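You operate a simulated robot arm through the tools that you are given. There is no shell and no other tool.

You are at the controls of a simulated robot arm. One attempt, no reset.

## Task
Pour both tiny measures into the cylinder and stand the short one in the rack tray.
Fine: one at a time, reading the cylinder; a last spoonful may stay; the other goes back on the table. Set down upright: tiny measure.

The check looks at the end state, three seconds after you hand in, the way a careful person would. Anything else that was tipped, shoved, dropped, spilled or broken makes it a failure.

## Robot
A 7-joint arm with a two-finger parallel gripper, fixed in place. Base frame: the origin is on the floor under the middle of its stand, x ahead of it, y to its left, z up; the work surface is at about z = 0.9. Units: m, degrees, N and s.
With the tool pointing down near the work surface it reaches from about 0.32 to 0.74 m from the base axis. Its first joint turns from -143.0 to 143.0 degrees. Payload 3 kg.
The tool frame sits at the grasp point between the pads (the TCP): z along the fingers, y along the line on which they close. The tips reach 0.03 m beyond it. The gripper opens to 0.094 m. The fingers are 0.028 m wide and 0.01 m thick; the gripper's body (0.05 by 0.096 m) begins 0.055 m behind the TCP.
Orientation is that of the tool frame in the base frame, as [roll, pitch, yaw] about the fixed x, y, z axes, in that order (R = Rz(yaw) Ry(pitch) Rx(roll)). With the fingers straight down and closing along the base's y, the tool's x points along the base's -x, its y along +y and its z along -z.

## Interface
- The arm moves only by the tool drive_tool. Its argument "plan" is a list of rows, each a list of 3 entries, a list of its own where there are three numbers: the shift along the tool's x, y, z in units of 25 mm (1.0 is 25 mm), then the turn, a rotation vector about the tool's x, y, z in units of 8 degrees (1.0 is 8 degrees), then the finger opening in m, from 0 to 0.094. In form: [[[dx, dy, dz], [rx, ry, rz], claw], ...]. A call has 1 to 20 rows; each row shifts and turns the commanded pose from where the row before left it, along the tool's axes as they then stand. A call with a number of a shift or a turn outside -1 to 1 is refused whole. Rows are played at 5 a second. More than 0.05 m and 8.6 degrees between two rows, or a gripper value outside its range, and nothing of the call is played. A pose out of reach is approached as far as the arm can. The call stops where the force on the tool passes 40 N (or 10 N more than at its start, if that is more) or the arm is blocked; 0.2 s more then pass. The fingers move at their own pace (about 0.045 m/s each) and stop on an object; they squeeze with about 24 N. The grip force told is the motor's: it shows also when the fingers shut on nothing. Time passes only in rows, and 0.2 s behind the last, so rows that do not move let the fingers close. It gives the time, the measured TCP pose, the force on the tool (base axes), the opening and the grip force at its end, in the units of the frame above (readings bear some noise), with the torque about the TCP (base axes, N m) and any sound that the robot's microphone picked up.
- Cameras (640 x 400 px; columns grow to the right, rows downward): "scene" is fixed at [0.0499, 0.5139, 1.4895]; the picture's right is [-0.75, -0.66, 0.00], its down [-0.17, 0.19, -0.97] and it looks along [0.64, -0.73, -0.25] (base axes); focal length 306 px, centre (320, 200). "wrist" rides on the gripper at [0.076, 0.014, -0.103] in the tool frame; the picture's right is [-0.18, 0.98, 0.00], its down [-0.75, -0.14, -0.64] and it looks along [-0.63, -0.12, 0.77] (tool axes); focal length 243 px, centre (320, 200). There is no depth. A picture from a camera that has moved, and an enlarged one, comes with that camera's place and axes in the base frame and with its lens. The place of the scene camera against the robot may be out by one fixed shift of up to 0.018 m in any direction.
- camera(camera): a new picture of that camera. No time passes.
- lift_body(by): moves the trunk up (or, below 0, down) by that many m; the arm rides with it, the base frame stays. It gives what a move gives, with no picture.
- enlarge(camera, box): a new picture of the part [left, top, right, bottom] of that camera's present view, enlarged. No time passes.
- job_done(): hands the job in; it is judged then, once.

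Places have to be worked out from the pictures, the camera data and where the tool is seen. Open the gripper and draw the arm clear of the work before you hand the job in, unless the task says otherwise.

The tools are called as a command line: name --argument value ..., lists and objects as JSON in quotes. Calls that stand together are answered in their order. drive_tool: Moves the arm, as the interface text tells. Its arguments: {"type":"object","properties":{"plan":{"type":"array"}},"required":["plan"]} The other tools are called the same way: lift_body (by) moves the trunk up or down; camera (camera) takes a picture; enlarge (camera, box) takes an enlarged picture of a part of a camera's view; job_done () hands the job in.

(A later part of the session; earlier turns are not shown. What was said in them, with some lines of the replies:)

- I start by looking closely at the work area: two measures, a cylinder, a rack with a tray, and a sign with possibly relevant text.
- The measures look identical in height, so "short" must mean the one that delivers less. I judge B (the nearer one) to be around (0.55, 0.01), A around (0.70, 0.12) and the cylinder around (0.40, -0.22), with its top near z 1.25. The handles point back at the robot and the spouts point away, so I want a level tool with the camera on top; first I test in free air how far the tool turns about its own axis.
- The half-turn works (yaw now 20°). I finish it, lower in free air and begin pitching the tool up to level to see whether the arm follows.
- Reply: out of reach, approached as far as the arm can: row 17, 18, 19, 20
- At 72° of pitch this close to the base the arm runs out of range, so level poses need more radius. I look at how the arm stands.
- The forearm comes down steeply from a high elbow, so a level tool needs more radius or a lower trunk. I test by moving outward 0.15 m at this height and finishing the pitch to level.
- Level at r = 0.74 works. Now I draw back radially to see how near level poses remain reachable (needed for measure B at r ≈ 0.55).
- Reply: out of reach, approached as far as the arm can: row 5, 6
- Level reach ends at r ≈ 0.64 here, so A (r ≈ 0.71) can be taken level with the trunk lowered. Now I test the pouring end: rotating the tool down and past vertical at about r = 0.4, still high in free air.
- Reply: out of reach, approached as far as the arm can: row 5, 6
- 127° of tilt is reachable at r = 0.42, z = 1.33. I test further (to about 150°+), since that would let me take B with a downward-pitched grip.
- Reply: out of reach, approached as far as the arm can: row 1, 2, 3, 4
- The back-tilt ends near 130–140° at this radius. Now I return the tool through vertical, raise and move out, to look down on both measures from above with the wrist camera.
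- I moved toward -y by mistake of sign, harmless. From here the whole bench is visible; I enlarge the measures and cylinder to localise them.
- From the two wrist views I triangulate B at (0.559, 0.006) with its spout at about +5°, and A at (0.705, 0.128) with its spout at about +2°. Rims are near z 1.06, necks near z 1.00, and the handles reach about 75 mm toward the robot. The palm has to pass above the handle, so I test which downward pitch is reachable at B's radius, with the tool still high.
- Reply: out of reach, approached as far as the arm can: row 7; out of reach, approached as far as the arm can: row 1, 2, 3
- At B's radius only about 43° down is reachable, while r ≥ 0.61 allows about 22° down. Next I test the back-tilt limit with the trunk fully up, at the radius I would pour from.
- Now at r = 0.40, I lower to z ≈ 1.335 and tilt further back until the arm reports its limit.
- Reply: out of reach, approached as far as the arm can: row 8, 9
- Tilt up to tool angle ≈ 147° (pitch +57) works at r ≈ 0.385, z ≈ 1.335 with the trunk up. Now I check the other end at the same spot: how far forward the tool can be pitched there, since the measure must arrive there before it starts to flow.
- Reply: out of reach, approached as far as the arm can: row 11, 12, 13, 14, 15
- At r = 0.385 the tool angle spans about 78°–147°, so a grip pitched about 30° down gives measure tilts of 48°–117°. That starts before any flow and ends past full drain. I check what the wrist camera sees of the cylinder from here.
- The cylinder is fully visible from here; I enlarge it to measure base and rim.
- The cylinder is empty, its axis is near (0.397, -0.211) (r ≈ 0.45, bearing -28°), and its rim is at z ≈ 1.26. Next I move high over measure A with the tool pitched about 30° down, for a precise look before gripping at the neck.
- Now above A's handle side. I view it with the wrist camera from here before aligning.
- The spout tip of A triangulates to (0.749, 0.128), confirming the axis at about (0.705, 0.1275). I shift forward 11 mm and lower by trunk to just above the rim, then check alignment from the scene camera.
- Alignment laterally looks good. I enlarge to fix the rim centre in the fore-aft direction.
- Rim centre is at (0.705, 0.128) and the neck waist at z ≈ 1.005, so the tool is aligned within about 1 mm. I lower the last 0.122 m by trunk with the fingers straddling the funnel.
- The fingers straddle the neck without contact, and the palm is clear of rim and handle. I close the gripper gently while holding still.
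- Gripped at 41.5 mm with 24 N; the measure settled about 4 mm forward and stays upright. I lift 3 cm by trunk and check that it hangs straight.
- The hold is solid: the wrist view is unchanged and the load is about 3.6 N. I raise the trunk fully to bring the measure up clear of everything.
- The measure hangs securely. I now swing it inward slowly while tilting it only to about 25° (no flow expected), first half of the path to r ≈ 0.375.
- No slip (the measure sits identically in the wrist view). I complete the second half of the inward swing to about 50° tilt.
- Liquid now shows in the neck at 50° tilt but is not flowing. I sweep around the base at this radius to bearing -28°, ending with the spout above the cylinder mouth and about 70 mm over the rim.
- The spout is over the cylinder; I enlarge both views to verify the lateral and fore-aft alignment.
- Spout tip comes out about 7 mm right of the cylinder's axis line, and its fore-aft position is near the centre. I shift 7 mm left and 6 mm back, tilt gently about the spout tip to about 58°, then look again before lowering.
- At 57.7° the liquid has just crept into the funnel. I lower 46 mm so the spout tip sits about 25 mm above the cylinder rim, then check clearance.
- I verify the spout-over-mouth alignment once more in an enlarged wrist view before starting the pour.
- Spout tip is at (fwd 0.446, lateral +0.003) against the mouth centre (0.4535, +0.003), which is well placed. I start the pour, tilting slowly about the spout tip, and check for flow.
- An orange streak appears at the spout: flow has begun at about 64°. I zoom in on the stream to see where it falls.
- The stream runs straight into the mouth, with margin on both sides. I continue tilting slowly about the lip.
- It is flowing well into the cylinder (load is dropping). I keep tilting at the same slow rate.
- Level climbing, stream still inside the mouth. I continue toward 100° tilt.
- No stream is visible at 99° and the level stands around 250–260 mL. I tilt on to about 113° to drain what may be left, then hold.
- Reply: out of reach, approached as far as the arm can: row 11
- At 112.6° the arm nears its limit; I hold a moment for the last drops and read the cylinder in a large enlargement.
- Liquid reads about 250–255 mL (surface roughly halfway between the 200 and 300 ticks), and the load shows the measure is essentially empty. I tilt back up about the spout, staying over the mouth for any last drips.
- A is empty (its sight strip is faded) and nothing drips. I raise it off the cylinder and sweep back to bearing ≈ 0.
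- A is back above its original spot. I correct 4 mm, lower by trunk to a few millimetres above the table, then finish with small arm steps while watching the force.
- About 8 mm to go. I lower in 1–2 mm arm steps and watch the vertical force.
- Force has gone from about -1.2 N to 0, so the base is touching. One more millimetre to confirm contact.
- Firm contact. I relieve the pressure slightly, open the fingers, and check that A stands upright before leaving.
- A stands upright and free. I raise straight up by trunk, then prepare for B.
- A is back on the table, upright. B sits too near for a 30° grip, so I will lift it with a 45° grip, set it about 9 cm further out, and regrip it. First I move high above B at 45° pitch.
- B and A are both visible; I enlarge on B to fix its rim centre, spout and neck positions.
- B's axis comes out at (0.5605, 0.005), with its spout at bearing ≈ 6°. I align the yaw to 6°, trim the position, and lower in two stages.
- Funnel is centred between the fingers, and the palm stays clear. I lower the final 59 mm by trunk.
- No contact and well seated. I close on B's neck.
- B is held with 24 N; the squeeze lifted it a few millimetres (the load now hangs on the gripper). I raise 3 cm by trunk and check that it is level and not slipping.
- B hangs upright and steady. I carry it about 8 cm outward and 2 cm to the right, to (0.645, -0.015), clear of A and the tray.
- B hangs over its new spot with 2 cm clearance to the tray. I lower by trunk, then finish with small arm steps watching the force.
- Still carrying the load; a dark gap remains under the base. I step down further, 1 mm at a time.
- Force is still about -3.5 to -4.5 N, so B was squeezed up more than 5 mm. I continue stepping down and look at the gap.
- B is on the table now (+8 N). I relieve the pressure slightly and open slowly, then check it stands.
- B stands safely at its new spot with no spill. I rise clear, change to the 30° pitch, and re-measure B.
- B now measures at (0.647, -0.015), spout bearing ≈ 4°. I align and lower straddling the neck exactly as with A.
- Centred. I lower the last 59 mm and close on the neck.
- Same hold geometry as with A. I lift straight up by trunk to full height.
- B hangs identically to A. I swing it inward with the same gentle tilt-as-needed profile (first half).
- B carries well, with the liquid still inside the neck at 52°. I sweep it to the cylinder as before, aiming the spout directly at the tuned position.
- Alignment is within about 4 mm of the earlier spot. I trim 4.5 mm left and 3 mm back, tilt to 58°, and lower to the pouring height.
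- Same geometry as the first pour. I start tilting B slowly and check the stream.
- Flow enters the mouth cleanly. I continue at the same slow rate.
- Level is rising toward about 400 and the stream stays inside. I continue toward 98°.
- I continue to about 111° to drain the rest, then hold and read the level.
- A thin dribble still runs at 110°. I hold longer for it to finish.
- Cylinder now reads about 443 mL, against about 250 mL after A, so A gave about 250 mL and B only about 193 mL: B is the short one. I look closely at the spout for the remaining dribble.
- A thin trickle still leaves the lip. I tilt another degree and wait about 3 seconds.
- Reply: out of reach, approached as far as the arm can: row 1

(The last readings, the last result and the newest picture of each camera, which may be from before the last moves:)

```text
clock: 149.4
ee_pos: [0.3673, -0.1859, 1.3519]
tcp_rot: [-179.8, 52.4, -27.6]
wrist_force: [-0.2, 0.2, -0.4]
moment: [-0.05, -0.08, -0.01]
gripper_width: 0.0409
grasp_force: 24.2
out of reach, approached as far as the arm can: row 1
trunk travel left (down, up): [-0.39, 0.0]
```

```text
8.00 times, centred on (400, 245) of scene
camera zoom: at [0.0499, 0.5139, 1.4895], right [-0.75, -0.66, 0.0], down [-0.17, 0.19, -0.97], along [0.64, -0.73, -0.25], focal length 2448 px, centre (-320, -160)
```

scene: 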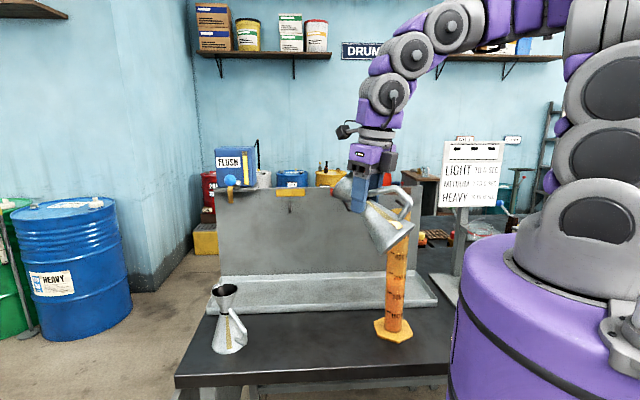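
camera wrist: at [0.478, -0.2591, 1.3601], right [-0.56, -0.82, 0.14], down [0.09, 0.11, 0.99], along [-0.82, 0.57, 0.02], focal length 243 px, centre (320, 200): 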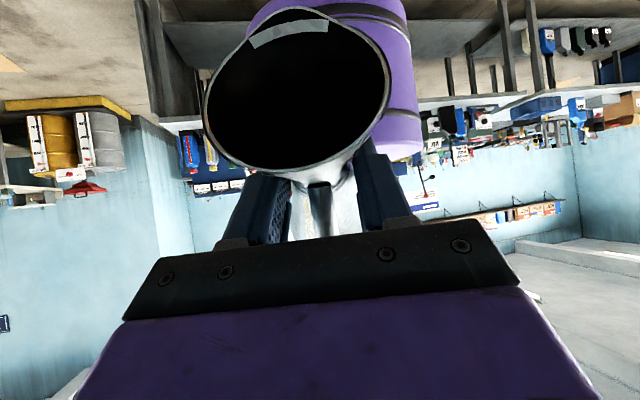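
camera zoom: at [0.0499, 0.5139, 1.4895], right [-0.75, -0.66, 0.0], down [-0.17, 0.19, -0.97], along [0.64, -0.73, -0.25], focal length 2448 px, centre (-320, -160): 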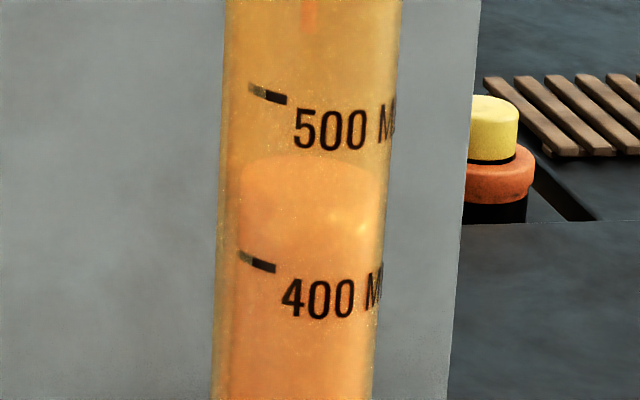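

It is down to single drops falling inside the cylinder and the level is unchanged: drained. I tilt back up about the spout over the mouth and check for drips.

drive_tool --plan '[[[0, 0, 0], [0, 0, 0], 0], [[0, 0, 0], [0, 0, 0], 0], [[0, 0, 0], [0, 0, 0], 0], [[0, 0, 0], [0, 0, 0], 0], [[-0.0573, 0, 0.2076], [0, 0.5, 0], 0], [[-0.0573, 0, 0.2076], [0, 0.5, 0], 0], [[-0.0573, 0, 0.2076], [0, 0.5, 0], 0], [[-0.0573, 0, 0.2076], [0, 0.5, 0], 0], [[-0.0573, 0, 0.2076], [0, 0.5, 0], 0], [[-0.0573, 0, 0.2076], [0, 0.5, 0], 0], [[-0.0573, 0, 0.2076], [0, 0.5, 0], 0], [[-0.0573, 0, 0.2076], [0, 0.5, 0], 0], [[-0.0573, 0, 0.2076], [0, 0.5, 0], 0], [[-0.0573, 0, 0.2076], [0, 0.5, 0], 0], [[-0.0573, 0, 0.2076], [0, 0.5, 0], 0], [[-0.0573, 0, 0.2076], [0, 0.5, 0], 0], [[-0.0573, 0, 0.2076], [0, 0.5, 0], 0]]'

enlarge --camera "scene" --box '[350, 160, 470, 350]'

camera --camera "wrist"

```text
clock: 153.0
ee_pos: [0.3249, -0.165, 1.3045]
tcp_rot: [-179.8, 0.5, -27.8]
wrist_force: [0.3, -0.8, -2.1]
moment: [-0.03, -0.03, -0.04]
gripper_width: 0.041
grasp_force: 24.4
trunk travel left (down, up): [-0.39, 0.0]
```

```text
2.11 times, centred on (410, 255) of scene
camera zoom: at [0.0499, 0.5139, 1.4895], right [-0.75, -0.66, 0.0], down [-0.17, 0.19, -0.97], along [0.64, -0.73, -0.25], focal length 644 px, centre (130, 84)
```

zoom: 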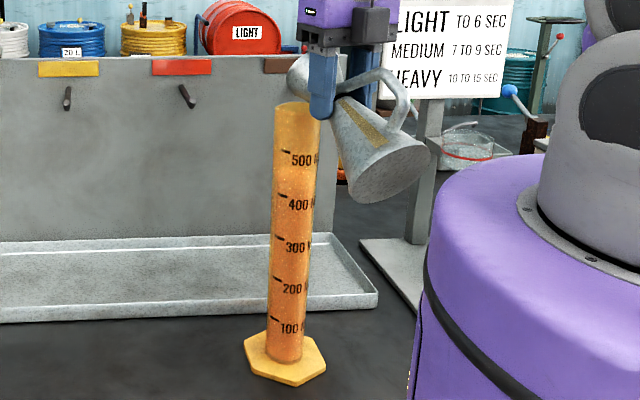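

```text
taken
camera wrist: at [0.3877, -0.213, 1.4058], right [-0.62, -0.78, 0.0], down [-0.6, 0.47, 0.65], along [-0.51, 0.4, -0.76], focal length 243 px, centre (320, 200)
```

wrist: 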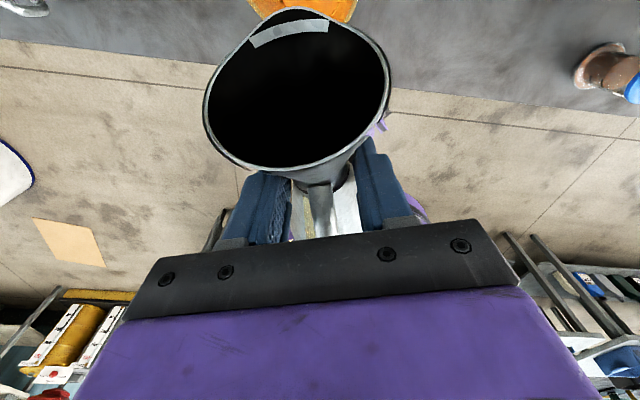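

B is empty and not dripping; the total reads about 445 mL, so B (about 195 mL) is the short one and goes into the tray. I lift off the cylinder, sweep away from it, then extend outward returning to upright.

drive_tool --plan '[[[0, 0, -0.8], [0, 0, 0], 0], [[0, 0, -0.8], [0, 0, 0], 0], [[0, 0, -0.8], [0, 0, 0], 0], [[-0.041, -0.889, 0], [0.004, 0, -0.4375], 0], [[-0.041, -0.889, 0], [0.004, 0, -0.4375], 0], [[-0.041, -0.889, 0], [0.004, 0, -0.4375], 0], [[-0.041, -0.889, 0], [0.004, 0, -0.4375], 0], [[-0.041, -0.889, 0], [0.004, 0, -0.4375], 0], [[-0.041, -0.889, 0], [0.004, 0, -0.4375], 0], [[-0.041, -0.889, 0], [0.004, 0, -0.4375], 0], [[-0.041, -0.889, 0], [0.004, 0, -0.4375], 0]]'

drive_tool --plan '[[[0.657, 0, -0.073], [0, 0.418, 0], 0], [[0.661, 0, -0.035], [0, 0.418, 0], 0], [[0.661, 0, 0.005], [0, 0.418, 0], 0], [[0.66, 0, 0.043], [0, 0.418, 0], 0], [[0.656, 0, 0.082], [0, 0.418, 0], 0], [[0.651, 0, 0.119], [0, 0.418, 0], 0], [[0.642, 0, 0.158], [0, 0.418, 0], 0], [[0.632, 0, 0.194], [0, 0.418, 0], 0], [[0.62, 0, 0.232], [0, 0.418, 0], 0], [[0.605, 0, 0.267], [0, 0.418, 0], 0], [[0.589, 0, 0.301], [0, 0.418, 0], 0], [[0.57, 0, 0.336], [0, 0.418, 0], 0], [[0.55, 0, 0.368], [0, 0.418, 0], 0], [[0.527, 0, 0.4], [0, 0.418, 0], 0], [[0.503, 0, 0.429], [0, 0.418, 0], 0], [[0.477, 0, 0.459], [0, 0.418, 0], 0], [[0.45, 0, 0.485], [0, 0.418, 0], 0], [[0.42, 0, 0.511], [0, 0.418, 0], 0]]'

camera --camera "wrist"

camera --camera "scene"

```text
clock: 155.4
ee_pos: [0.3675, 0.0081, 1.3646]
tcp_rot: [-179.4, 0.3, 0.1]
wrist_force: [0.1, -0.7, -1.4]
moment: [0.01, -0.04, -0.01]
gripper_width: 0.0409
grasp_force: 24.1
trunk travel left (down, up): [-0.39, 0.0]
```

```text
clock: 159.2
ee_pos: [0.6629, 0.0084, 1.393]
tcp_rot: [-178.8, -59.7, -0.7]
wrist_force: [-1.1, -0.3, -1.4]
moment: [-0.02, 0.03, 0.03]
gripper_width: 0.0409
grasp_force: 24.1
trunk travel left (down, up): [-0.39, 0.0]
```

```text
taken
camera wrist: at [0.6137, -0.0058, 1.5107], right [-0.09, -0.98, -0.17], down [-0.94, 0.14, -0.32], along [0.34, 0.13, -0.93], focal length 243 px, centre (320, 200)
```

wrist: 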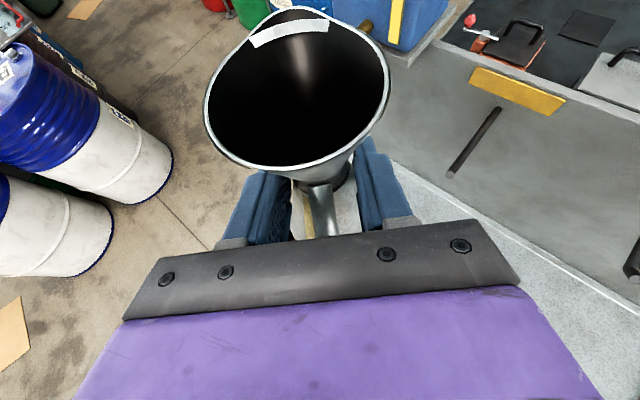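

```text
taken
```

scene: 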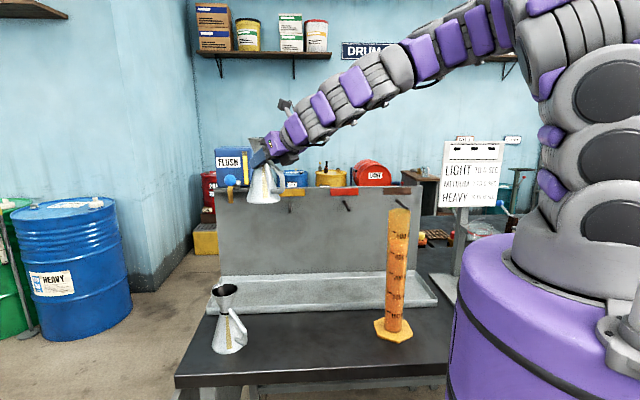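

Upright again at (0.663, 0.008). I now sweep and yaw at height to above the tray spot, (0.671, -0.192), between the yellow and red pegs, with the tool turned to face the rack.

drive_tool --plan '[[[0.0977, 0.625, 0.167], [-0.366, 0, 0.214], 0], [[0.0977, 0.625, 0.167], [-0.366, 0, 0.214], 0], [[0.0977, 0.625, 0.167], [-0.366, 0, 0.214], 0], [[0.0977, 0.625, 0.167], [-0.366, 0, 0.214], 0], [[0.0977, 0.625, 0.167], [-0.366, 0, 0.214], 0], [[0.0977, 0.625, 0.167], [-0.366, 0, 0.214], 0], [[0.0977, 0.625, 0.167], [-0.366, 0, 0.214], 0], [[0.0977, 0.625, 0.167], [-0.366, 0, 0.214], 0], [[0.0977, 0.625, 0.167], [-0.366, 0, 0.214], 0], [[0.0977, 0.625, 0.167], [-0.366, 0, 0.214], 0], [[0.0977, 0.625, 0.167], [-0.366, 0, 0.214], 0], [[0.0977, 0.625, 0.167], [-0.366, 0, 0.214], 0]]'

camera --camera "wrist"

camera --camera "scene"

```text
clock: 161.8
ee_pos: [0.6621, -0.185, 1.3926]
tcp_rot: [-179.0, -59.3, -41.5]
wrist_force: [0.2, -0.2, -1.0]
moment: [-0.02, 0.02, -0.01]
gripper_width: 0.0407
grasp_force: 24.1
trunk travel left (down, up): [-0.39, 0.0]
```

```text
taken
camera wrist: at [0.613, -0.1634, 1.5097], right [-0.71, -0.68, -0.17], down [-0.62, 0.72, -0.32], along [0.34, -0.12, -0.93], focal length 243 px, centre (320, 200)
```

wrist: 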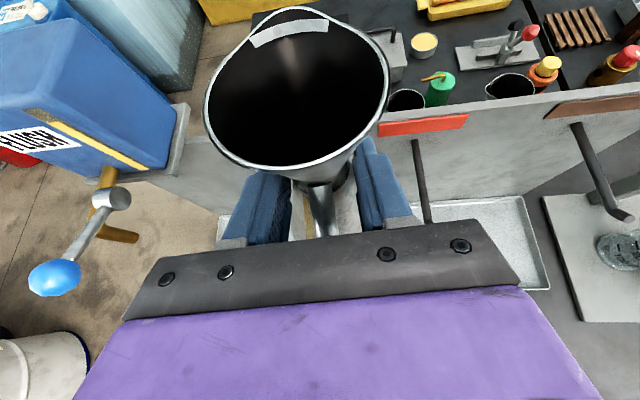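

```text
taken
```

scene: 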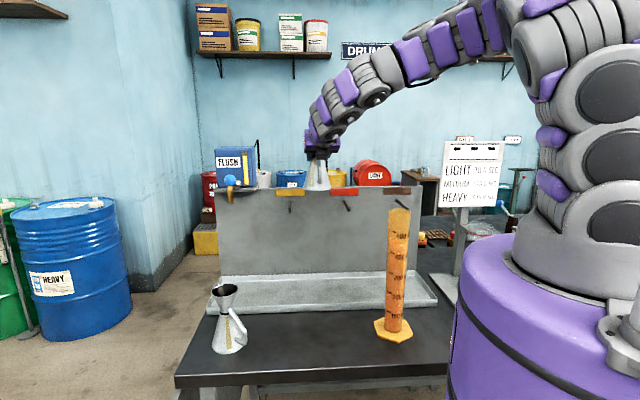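

The measure is centred between the two pegs (u = 0.594, w = 0.37). I lower by trunk in stages and check peg clearance partway.

lift_body --by -0.13

enlarge --camera "scene" --box '[230, 130, 430, 330]'

camera --camera "wrist"

```text
clock: 163.4
ee_pos: [0.6603, -0.1841, 1.2626]
tcp_rot: [-179.0, -59.3, -41.4]
wrist_force: [-0.4, -0.9, -1.4]
moment: [0.04, 0.01, 0.02]
gripper_width: 0.0407
grasp_force: 24.3
trunk travel left (down, up): [-0.26, 0.13]
```

```text
2.00 times, centred on (330, 230) of scene
camera zoom: at [0.0499, 0.5139, 1.4895], right [-0.75, -0.66, 0.0], down [-0.17, 0.19, -0.97], along [0.64, -0.73, -0.25], focal length 612 px, centre (300, 140)
```

zoom: 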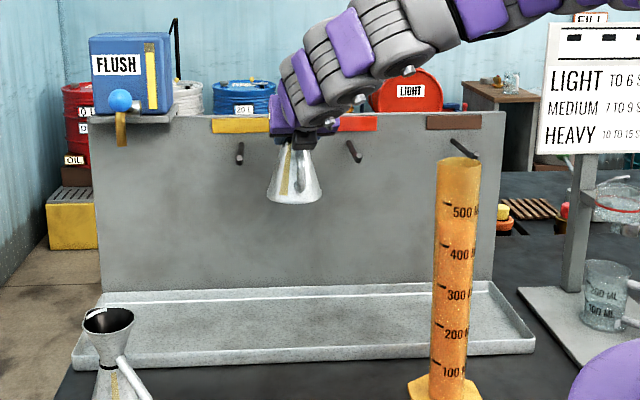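

```text
taken
camera wrist: at [0.6127, -0.1631, 1.3799], right [-0.71, -0.68, -0.17], down [-0.62, 0.72, -0.32], along [0.34, -0.12, -0.93], focal length 243 px, centre (320, 200)
```

wrist: 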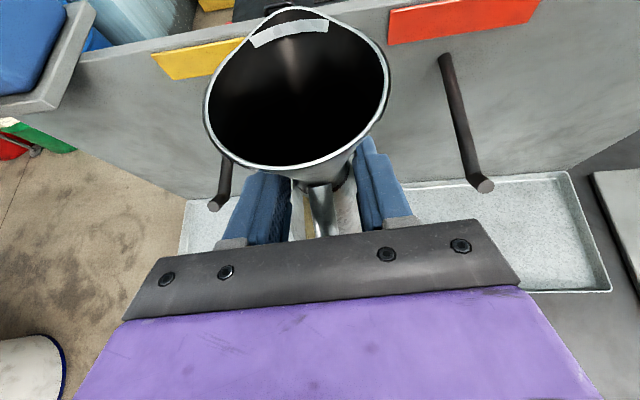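

Clearance to both pegs is good, about 9 cm each side. I lower another 0.11 m and check the forearm's distance to the cylinder.

lift_body --by -0.11

camera --camera "scene"

camera --camera "wrist"

```text
clock: 164.8
ee_pos: [0.6611, -0.1847, 1.1523]
tcp_rot: [-179.0, -59.3, -41.4]
wrist_force: [0.2, 0.9, -1.5]
moment: [-0.03, 0.03, 0.02]
gripper_width: 0.041
grasp_force: 23.8
trunk travel left (down, up): [-0.15, 0.24]
```

```text
taken
```

scene: 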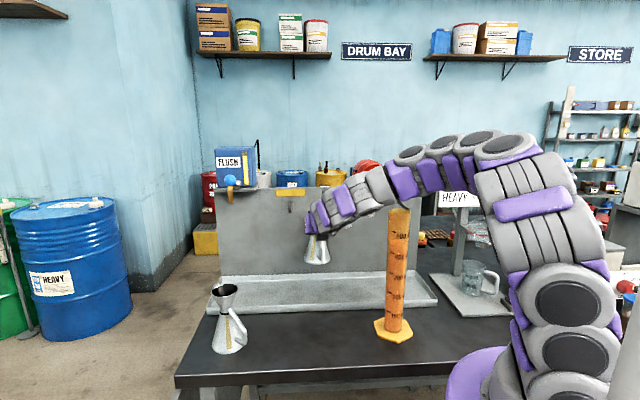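

```text
taken
camera wrist: at [0.6126, -0.1631, 1.2699], right [-0.71, -0.68, -0.17], down [-0.62, 0.72, -0.32], along [0.34, -0.12, -0.93], focal length 243 px, centre (320, 200)
```

wrist: 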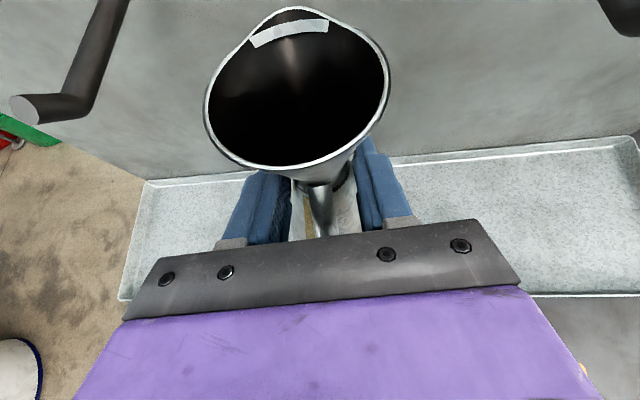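

By projection the forearm runs about 15 cm to the side of the cylinder's axis, so it clears. I lower another 0.115 m toward the tray floor.

lift_body --by -0.06

camera --camera "scene"

lift_body --by -0.05

camera --camera "scene"

camera --camera "wrist"

```text
clock: 165.8
ee_pos: [0.6597, -0.1848, 1.0919]
tcp_rot: [-179.1, -59.3, -41.4]
wrist_force: [0.6, 0.6, -1.1]
moment: [-0.02, 0.01, 0.0]
gripper_width: 0.0408
grasp_force: 24.2
trunk travel left (down, up): [-0.09, 0.3]
```

```text
taken
```

scene: 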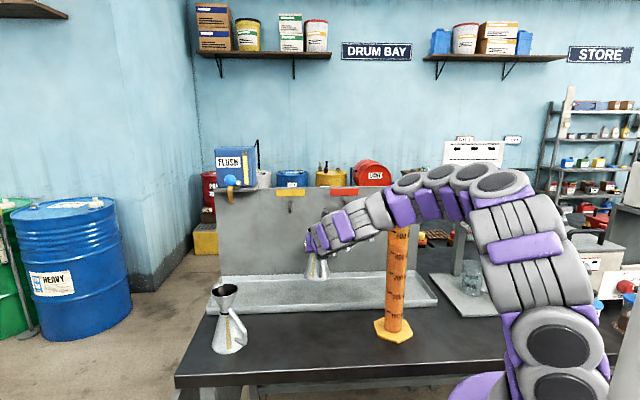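

```text
clock: 166.7
ee_pos: [0.659, -0.1847, 1.0416]
tcp_rot: [-179.1, -59.3, -41.4]
wrist_force: [0.1, 0.2, -1.6]
moment: [0.01, 0.05, 0.0]
gripper_width: 0.0407
grasp_force: 23.7
trunk travel left (down, up): [-0.04, 0.35]
```

```text
taken
```

scene: 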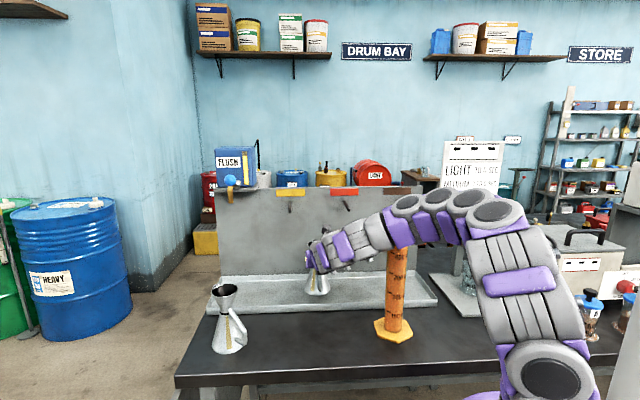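

```text
taken
camera wrist: at [0.6124, -0.163, 1.1599], right [-0.71, -0.68, -0.17], down [-0.62, 0.72, -0.32], along [0.34, -0.12, -0.93], focal length 243 px, centre (320, 200)
```

wrist: 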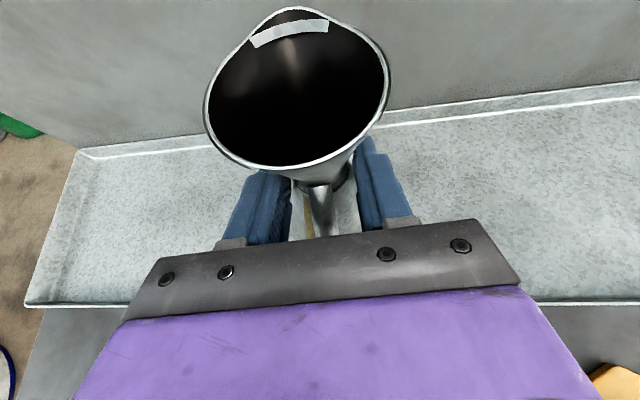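

Forearm clears the cylinder and the measure hangs over the tray. I zoom in to check its position relative to the tray walls.

enlarge --camera "scene" --box '[260, 220, 400, 330]'

```text
3.64 times, centred on (330, 275) of scene
camera zoom: at [0.0499, 0.5139, 1.4895], right [-0.75, -0.66, 0.0], down [-0.17, 0.19, -0.97], along [0.64, -0.73, -0.25], focal length 1112 px, centre (284, -73)
```

zoom: 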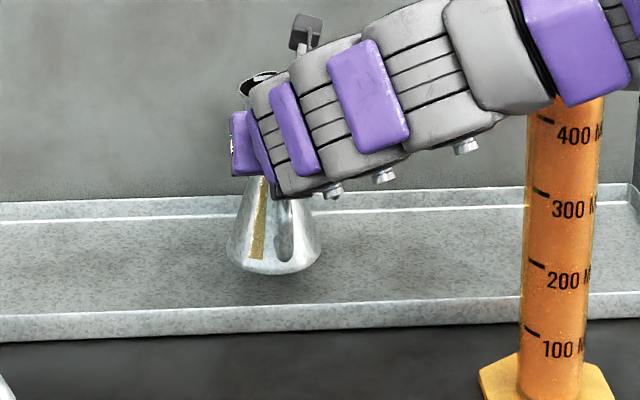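

The measure sits well inside the tray footprint (about 3 cm from the front wall, 8 cm from the back). I lower the remaining distance, first 2 cm by trunk, then in millimetre steps with force checks.

lift_body --by -0.02

drive_tool --plan '[[[-0.069, 0, 0.04], [0, 0, 0], 0], [[-0.069, 0, 0.04], [0, 0, 0], 0], [[0, 0, 0], [0, 0, 0], 0]]'

enlarge --camera "scene" --box '[260, 220, 400, 330]'

```text
clock: 167.4
ee_pos: [0.66, -0.1849, 1.0223]
tcp_rot: [-179.1, -59.3, -41.4]
wrist_force: [-0.8, 0.4, -0.8]
moment: [0.0, 0.04, 0.0]
gripper_width: 0.0411
grasp_force: 24.4
trunk travel left (down, up): [-0.02, 0.37]
```

```text
clock: 168.2
ee_pos: [0.6601, -0.1846, 1.0186]
tcp_rot: [-179.1, -59.3, -41.2]
wrist_force: [-0.4, -0.2, -0.8]
moment: [-0.01, 0.05, -0.01]
gripper_width: 0.0408
grasp_force: 24.7
trunk travel left (down, up): [-0.02, 0.37]
```

```text
3.64 times, centred on (330, 275) of scene
camera zoom: at [0.0499, 0.5139, 1.4895], right [-0.75, -0.66, 0.0], down [-0.17, 0.19, -0.97], along [0.64, -0.73, -0.25], focal length 1112 px, centre (284, -73)
```

zoom: 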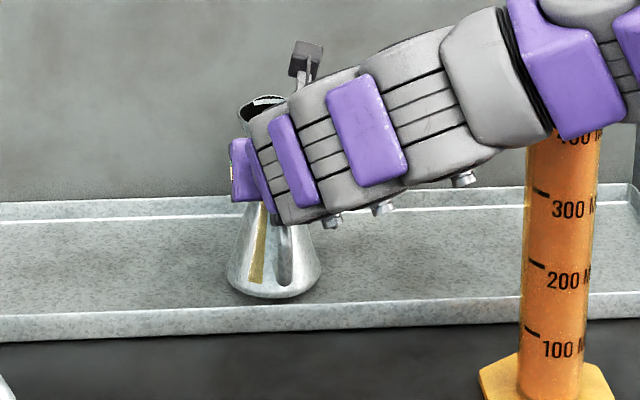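

Not yet on the floor. I continue in small steps.

drive_tool --plan '[[[-0.035, 0, 0.02], [0, 0, 0], 0], [[-0.035, 0, 0.02], [0, 0, 0], 0], [[0, 0, 0], [0, 0, 0], 0], [[0, 0, 0], [0, 0, 0], 0]]'

drive_tool --plan '[[[-0.035, 0, 0.02], [0, 0, 0], 0], [[0, 0, 0], [0, 0, 0], 0], [[0, 0, 0], [0, 0, 0], 0]]'

drive_tool --plan '[[[-0.035, 0, 0.02], [0, 0, 0], 0], [[0, 0, 0], [0, 0, 0], 0], [[0, 0, 0], [0, 0, 0], 0]]'

```text
clock: 169.2
ee_pos: [0.6605, -0.1845, 1.0158]
tcp_rot: [-179.2, -59.3, -41.4]
wrist_force: [0.2, 0.2, -2.4]
moment: [0.02, 0.03, -0.02]
gripper_width: 0.041
grasp_force: 24.3
trunk travel left (down, up): [-0.02, 0.37]
```

```text
clock: 170.0
ee_pos: [0.66, -0.1847, 1.0156]
tcp_rot: [-179.0, -59.3, -41.3]
wrist_force: [-1.1, -0.4, -1.3]
moment: [-0.03, 0.02, 0.0]
gripper_width: 0.0408
grasp_force: 23.8
trunk travel left (down, up): [-0.02, 0.37]
```

```text
clock: 170.8
ee_pos: [0.6599, -0.1855, 1.0147]
tcp_rot: [-179.0, -59.3, -41.3]
wrist_force: [0.9, 0.0, 1.2]
moment: [-0.11, -0.14, 0.04]
gripper_width: 0.0407
grasp_force: 23.8
trunk travel left (down, up): [-0.02, 0.37]
```

The floor has taken load (+1.2 N). I add half a millimetre, then open slowly so it settles upright.

drive_tool --plan '[[[-0.018, 0, 0.01], [0, 0, 0], 0], [[0, 0, 0], [0, 0, 0], 0], [[0, 0, 0], [0, 0, 0], 0]]'

drive_tool --plan '[[[0, 0, 0], [0, 0, 0], 0.041], [[0, 0, 0], [0, 0, 0], 0.044], [[0, 0, 0], [0, 0, 0], 0.049], [[0, 0, 0], [0, 0, 0], 0.055], [[0, 0, 0], [0, 0, 0], 0.065], [[0, 0, 0], [0, 0, 0], 0.08], [[0, 0, 0], [0, 0, 0], 0.094], [[0, 0, 0], [0, 0, 0], 0.094]]'

camera --camera "wrist"

enlarge --camera "scene" --box '[260, 220, 400, 330]'

```text
clock: 171.6
ee_pos: [0.6594, -0.1858, 1.0143]
tcp_rot: [-179.1, -59.4, -41.3]
wrist_force: [1.4, -1.1, 4.0]
moment: [-0.33, -0.33, 0.05]
gripper_width: 0.0408
grasp_force: 23.4
trunk travel left (down, up): [-0.02, 0.37]
```

```text
clock: 173.4
ee_pos: [0.6597, -0.1846, 1.0138]
tcp_rot: [-179.2, -59.3, -41.3]
wrist_force: [-0.1, -0.6, 0.4]
moment: [0.0, 0.05, 0.02]
gripper_width: 0.0941
grasp_force: 0.0
trunk travel left (down, up): [-0.02, 0.37]
```

```text
taken
camera wrist: at [0.6121, -0.1628, 1.1313], right [-0.71, -0.68, -0.17], down [-0.62, 0.72, -0.32], along [0.34, -0.12, -0.93], focal length 243 px, centre (320, 200)
```

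wrist: 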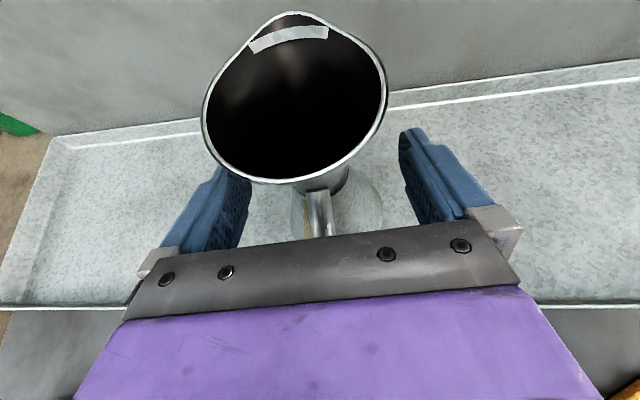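

```text
3.64 times, centred on (330, 275) of scene
camera zoom: at [0.0499, 0.5139, 1.4895], right [-0.75, -0.66, 0.0], down [-0.17, 0.19, -0.97], along [0.64, -0.73, -0.25], focal length 1112 px, centre (284, -73)
```

zoom: 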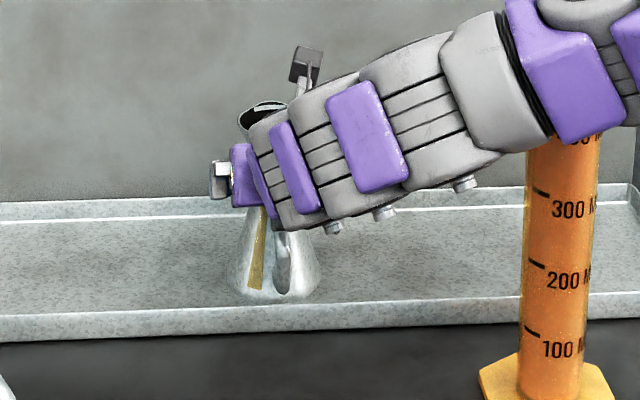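

B stands upright in the tray. I rise 10 cm straight up (fingers straddling the funnel), narrow the fingers to stay clear of the pegs, then rise the rest of the way.

lift_body --by 0.1

drive_tool --plan '[[[0, 0, 0], [0, 0, 0], 0.06], [[0, 0, 0], [0, 0, 0], 0.04], [[0, 0, 0], [0, 0, 0], 0.03], [[0, 0, 0], [0, 0, 0], 0.03], [[0, 0, 0], [0, 0, 0], 0.03]]'

camera --camera "wrist"

enlarge --camera "scene" --box '[260, 180, 400, 330]'

```text
clock: 174.7
ee_pos: [0.6603, -0.1842, 1.1143]
tcp_rot: [-179.1, -59.3, -41.3]
wrist_force: [-0.2, 0.7, 0.0]
moment: [0.0, 0.0, -0.03]
gripper_width: 0.0939
grasp_force: 0.1
trunk travel left (down, up): [-0.12, 0.27]
```

```text
clock: 175.9
ee_pos: [0.6603, -0.1847, 1.1135]
tcp_rot: [-179.0, -59.2, -41.4]
wrist_force: [-0.1, 0.4, -0.1]
moment: [0.01, 0.02, 0.01]
gripper_width: 0.0301
grasp_force: 0.1
trunk travel left (down, up): [-0.12, 0.27]
```

```text
taken
camera wrist: at [0.6121, -0.1628, 1.2313], right [-0.71, -0.68, -0.17], down [-0.62, 0.72, -0.32], along [0.34, -0.12, -0.93], focal length 243 px, centre (320, 200)
```

wrist: 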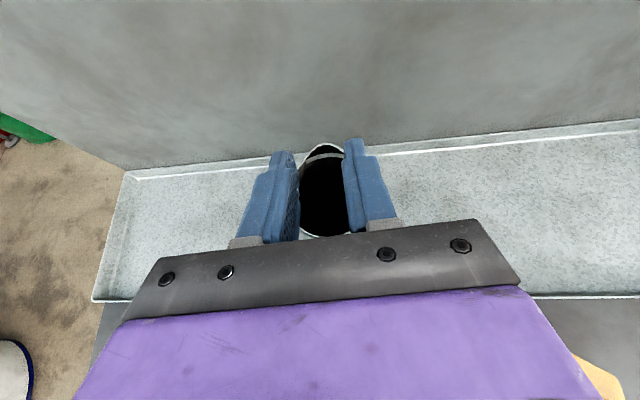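

```text
2.67 times, centred on (330, 255) of scene
camera zoom: at [0.0499, 0.5139, 1.4895], right [-0.75, -0.66, 0.0], down [-0.17, 0.19, -0.97], along [0.64, -0.73, -0.25], focal length 816 px, centre (293, 53)
```

zoom: 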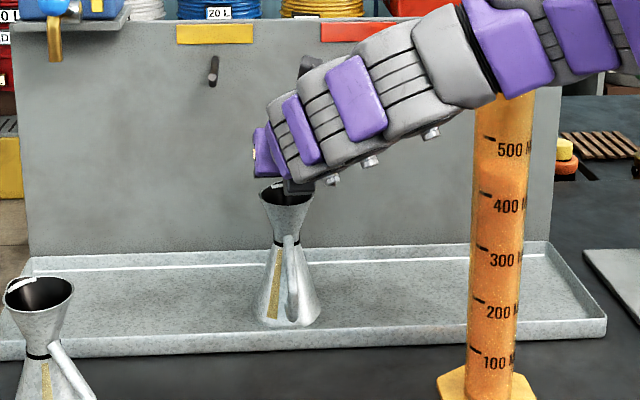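

B stands upright in the tray. I raise the trunk fully to clear the pegs and the rack.

lift_body --by 0.27

drive_tool --plan '[[[0.3, -0.8, -0.5], [0, 0, 0], 0.03], [[0.3, -0.8, -0.5], [0, 0, 0], 0.03], [[0.3, -0.8, -0.5], [0, 0, 0], 0.03], [[0.3, -0.8, -0.5], [0, -0.5, 0], 0.03], [[0.3, -0.8, -0.5], [0, -0.5, 0], 0.05], [[0.2, -0.8, -0.6], [0, -0.5, 0], 0.07], [[0.2, -0.8, -0.6], [0, -0.5, 0], 0.094], [[0.2, -0.8, -0.6], [0, -0.5, 0], 0.094]]'

camera --camera "scene"

```text
clock: 178.7
ee_pos: [0.6597, -0.185, 1.3844]
tcp_rot: [-179.1, -59.2, -41.3]
wrist_force: [0.2, -0.2, -0.2]
moment: [-0.02, 0.03, 0.01]
gripper_width: 0.0297
grasp_force: 0.0
trunk travel left (down, up): [-0.39, 0.0]
```

```text
clock: 180.5
ee_pos: [0.7226, -0.0204, 1.4929]
tcp_rot: [-179.4, -39.5, -40.8]
wrist_force: [0.4, 0.5, -0.6]
moment: [0.0, -0.01, -0.02]
gripper_width: 0.0938
grasp_force: 0.1
trunk travel left (down, up): [-0.39, 0.0]
```

```text
taken
```

scene: 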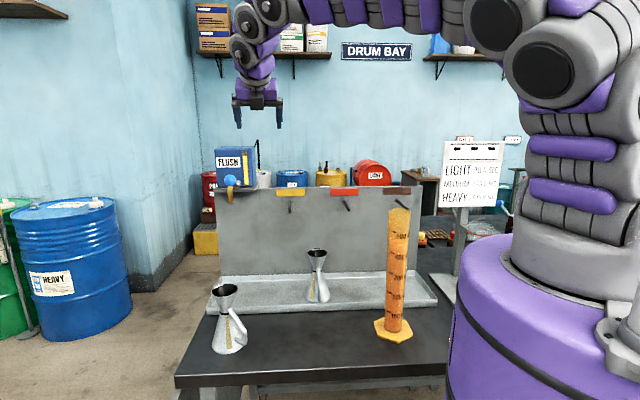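

The arm is clear. I inspect both measures, the cylinder and the bench closely for correctness and spills.

enlarge --camera "scene" --box '[270, 235, 370, 315]'

enlarge --camera "scene" --box '[190, 270, 290, 370]'

enlarge --camera "scene" --box '[360, 190, 440, 350]'

```text
5.00 times, centred on (320, 275) of scene
camera zoom: at [0.0499, 0.5139, 1.4895], right [-0.75, -0.66, 0.0], down [-0.17, 0.19, -0.97], along [0.64, -0.73, -0.25], focal length 1530 px, centre (320, -175)
```

zoom: 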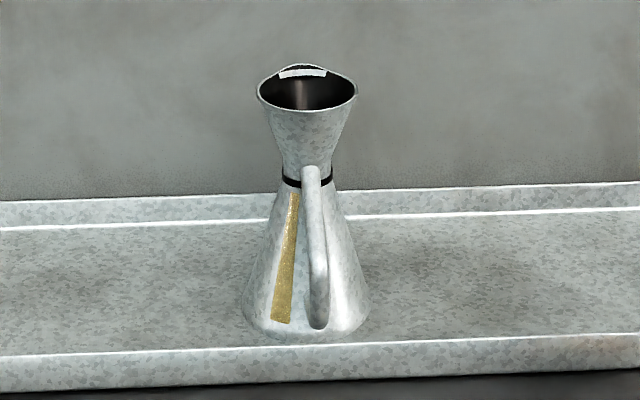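

```text
4.00 times, centred on (240, 320) of scene
camera zoom: at [0.0499, 0.5139, 1.4895], right [-0.75, -0.66, 0.0], down [-0.17, 0.19, -0.97], along [0.64, -0.73, -0.25], focal length 1224 px, centre (640, -280)
```

zoom: 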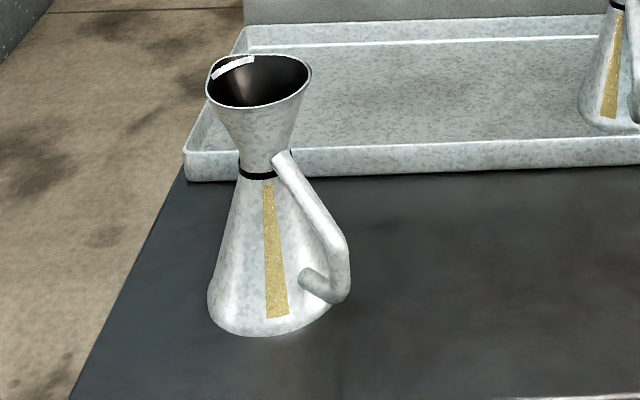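

```text
2.50 times, centred on (400, 270) of scene
camera zoom: at [0.0499, 0.5139, 1.4895], right [-0.75, -0.66, 0.0], down [-0.17, 0.19, -0.97], along [0.64, -0.73, -0.25], focal length 765 px, centre (120, 25)
```

zoom: 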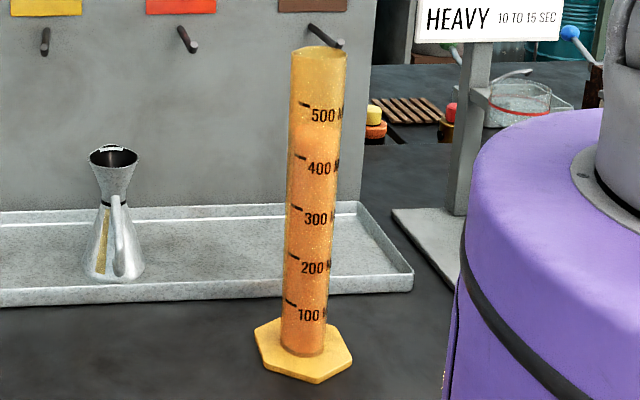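

Everything is as required: A upright on the table, B upright in the tray, about 445 mL in the upright cylinder, and no spills. I draw the arm further back with the gripper open before handing in.

drive_tool --plan '[[[-0.584, 0.653, -0.48], [0, 0, 0], 0.094], [[-0.584, 0.653, -0.48], [0, 0, 0], 0.094], [[-0.584, 0.653, -0.48], [0, 0, 0], 0.094], [[-0.584, 0.653, -0.48], [0, 0, 0], 0.094], [[-0.584, 0.653, -0.48], [0, 0, 0], 0.094], [[-0.584, 0.653, -0.48], [0, 0, 0], 0.094], [[0, 0, 0], [0, 0, 0], 0.094], [[0, 0, 0], [0, 0, 0], 0.094]]'

camera --camera "scene"

```text
clock: 182.3
ee_pos: [0.5696, -0.0255, 1.49]
tcp_rot: [-179.5, -39.4, -40.8]
wrist_force: [-0.5, -0.2, 0.1]
moment: [-0.01, -0.01, -0.04]
gripper_width: 0.0938
grasp_force: 0.1
trunk travel left (down, up): [-0.39, 0.0]
```

```text
taken
```

scene: 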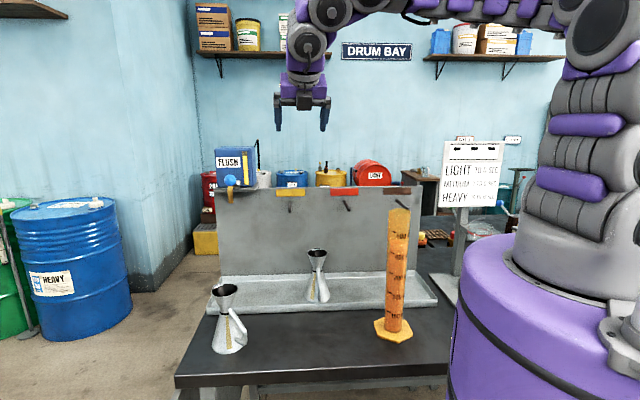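

The gripper is open and the arm is well above and clear of the bench. Both measures are upright and the cylinder is undisturbed, so I hand in.

job_done

```text
The job is handed in.
```

I poured both measures into the cylinder, one at a time, and stood the short one upright in the rack tray. The other is back on the table, upright, close to where it started.

- **Which one was short:** the two measures are the same height, so I took "short" to mean the one that gave less liquid. The cylinder read about 250 mL after the first pour and about 445 mL after the second. The first measure (the farther one) therefore held about 250 mL. The second (nearer the robot) held about 195 mL and went in the tray. These readings come from the camera, so they may be off by several mL, but the gap is much larger than that.
- **Spills and leftovers:** I saw no spills, and nothing else was tipped or moved. Both measures were drained, apart from possibly a few last drops in the second.
- **Extra move:** I set the second measure down once, about 9 cm farther out on the table, before pouring it, because its starting spot was too close for a pouring grip.

The gripper is open and the arm is clear of the bench.
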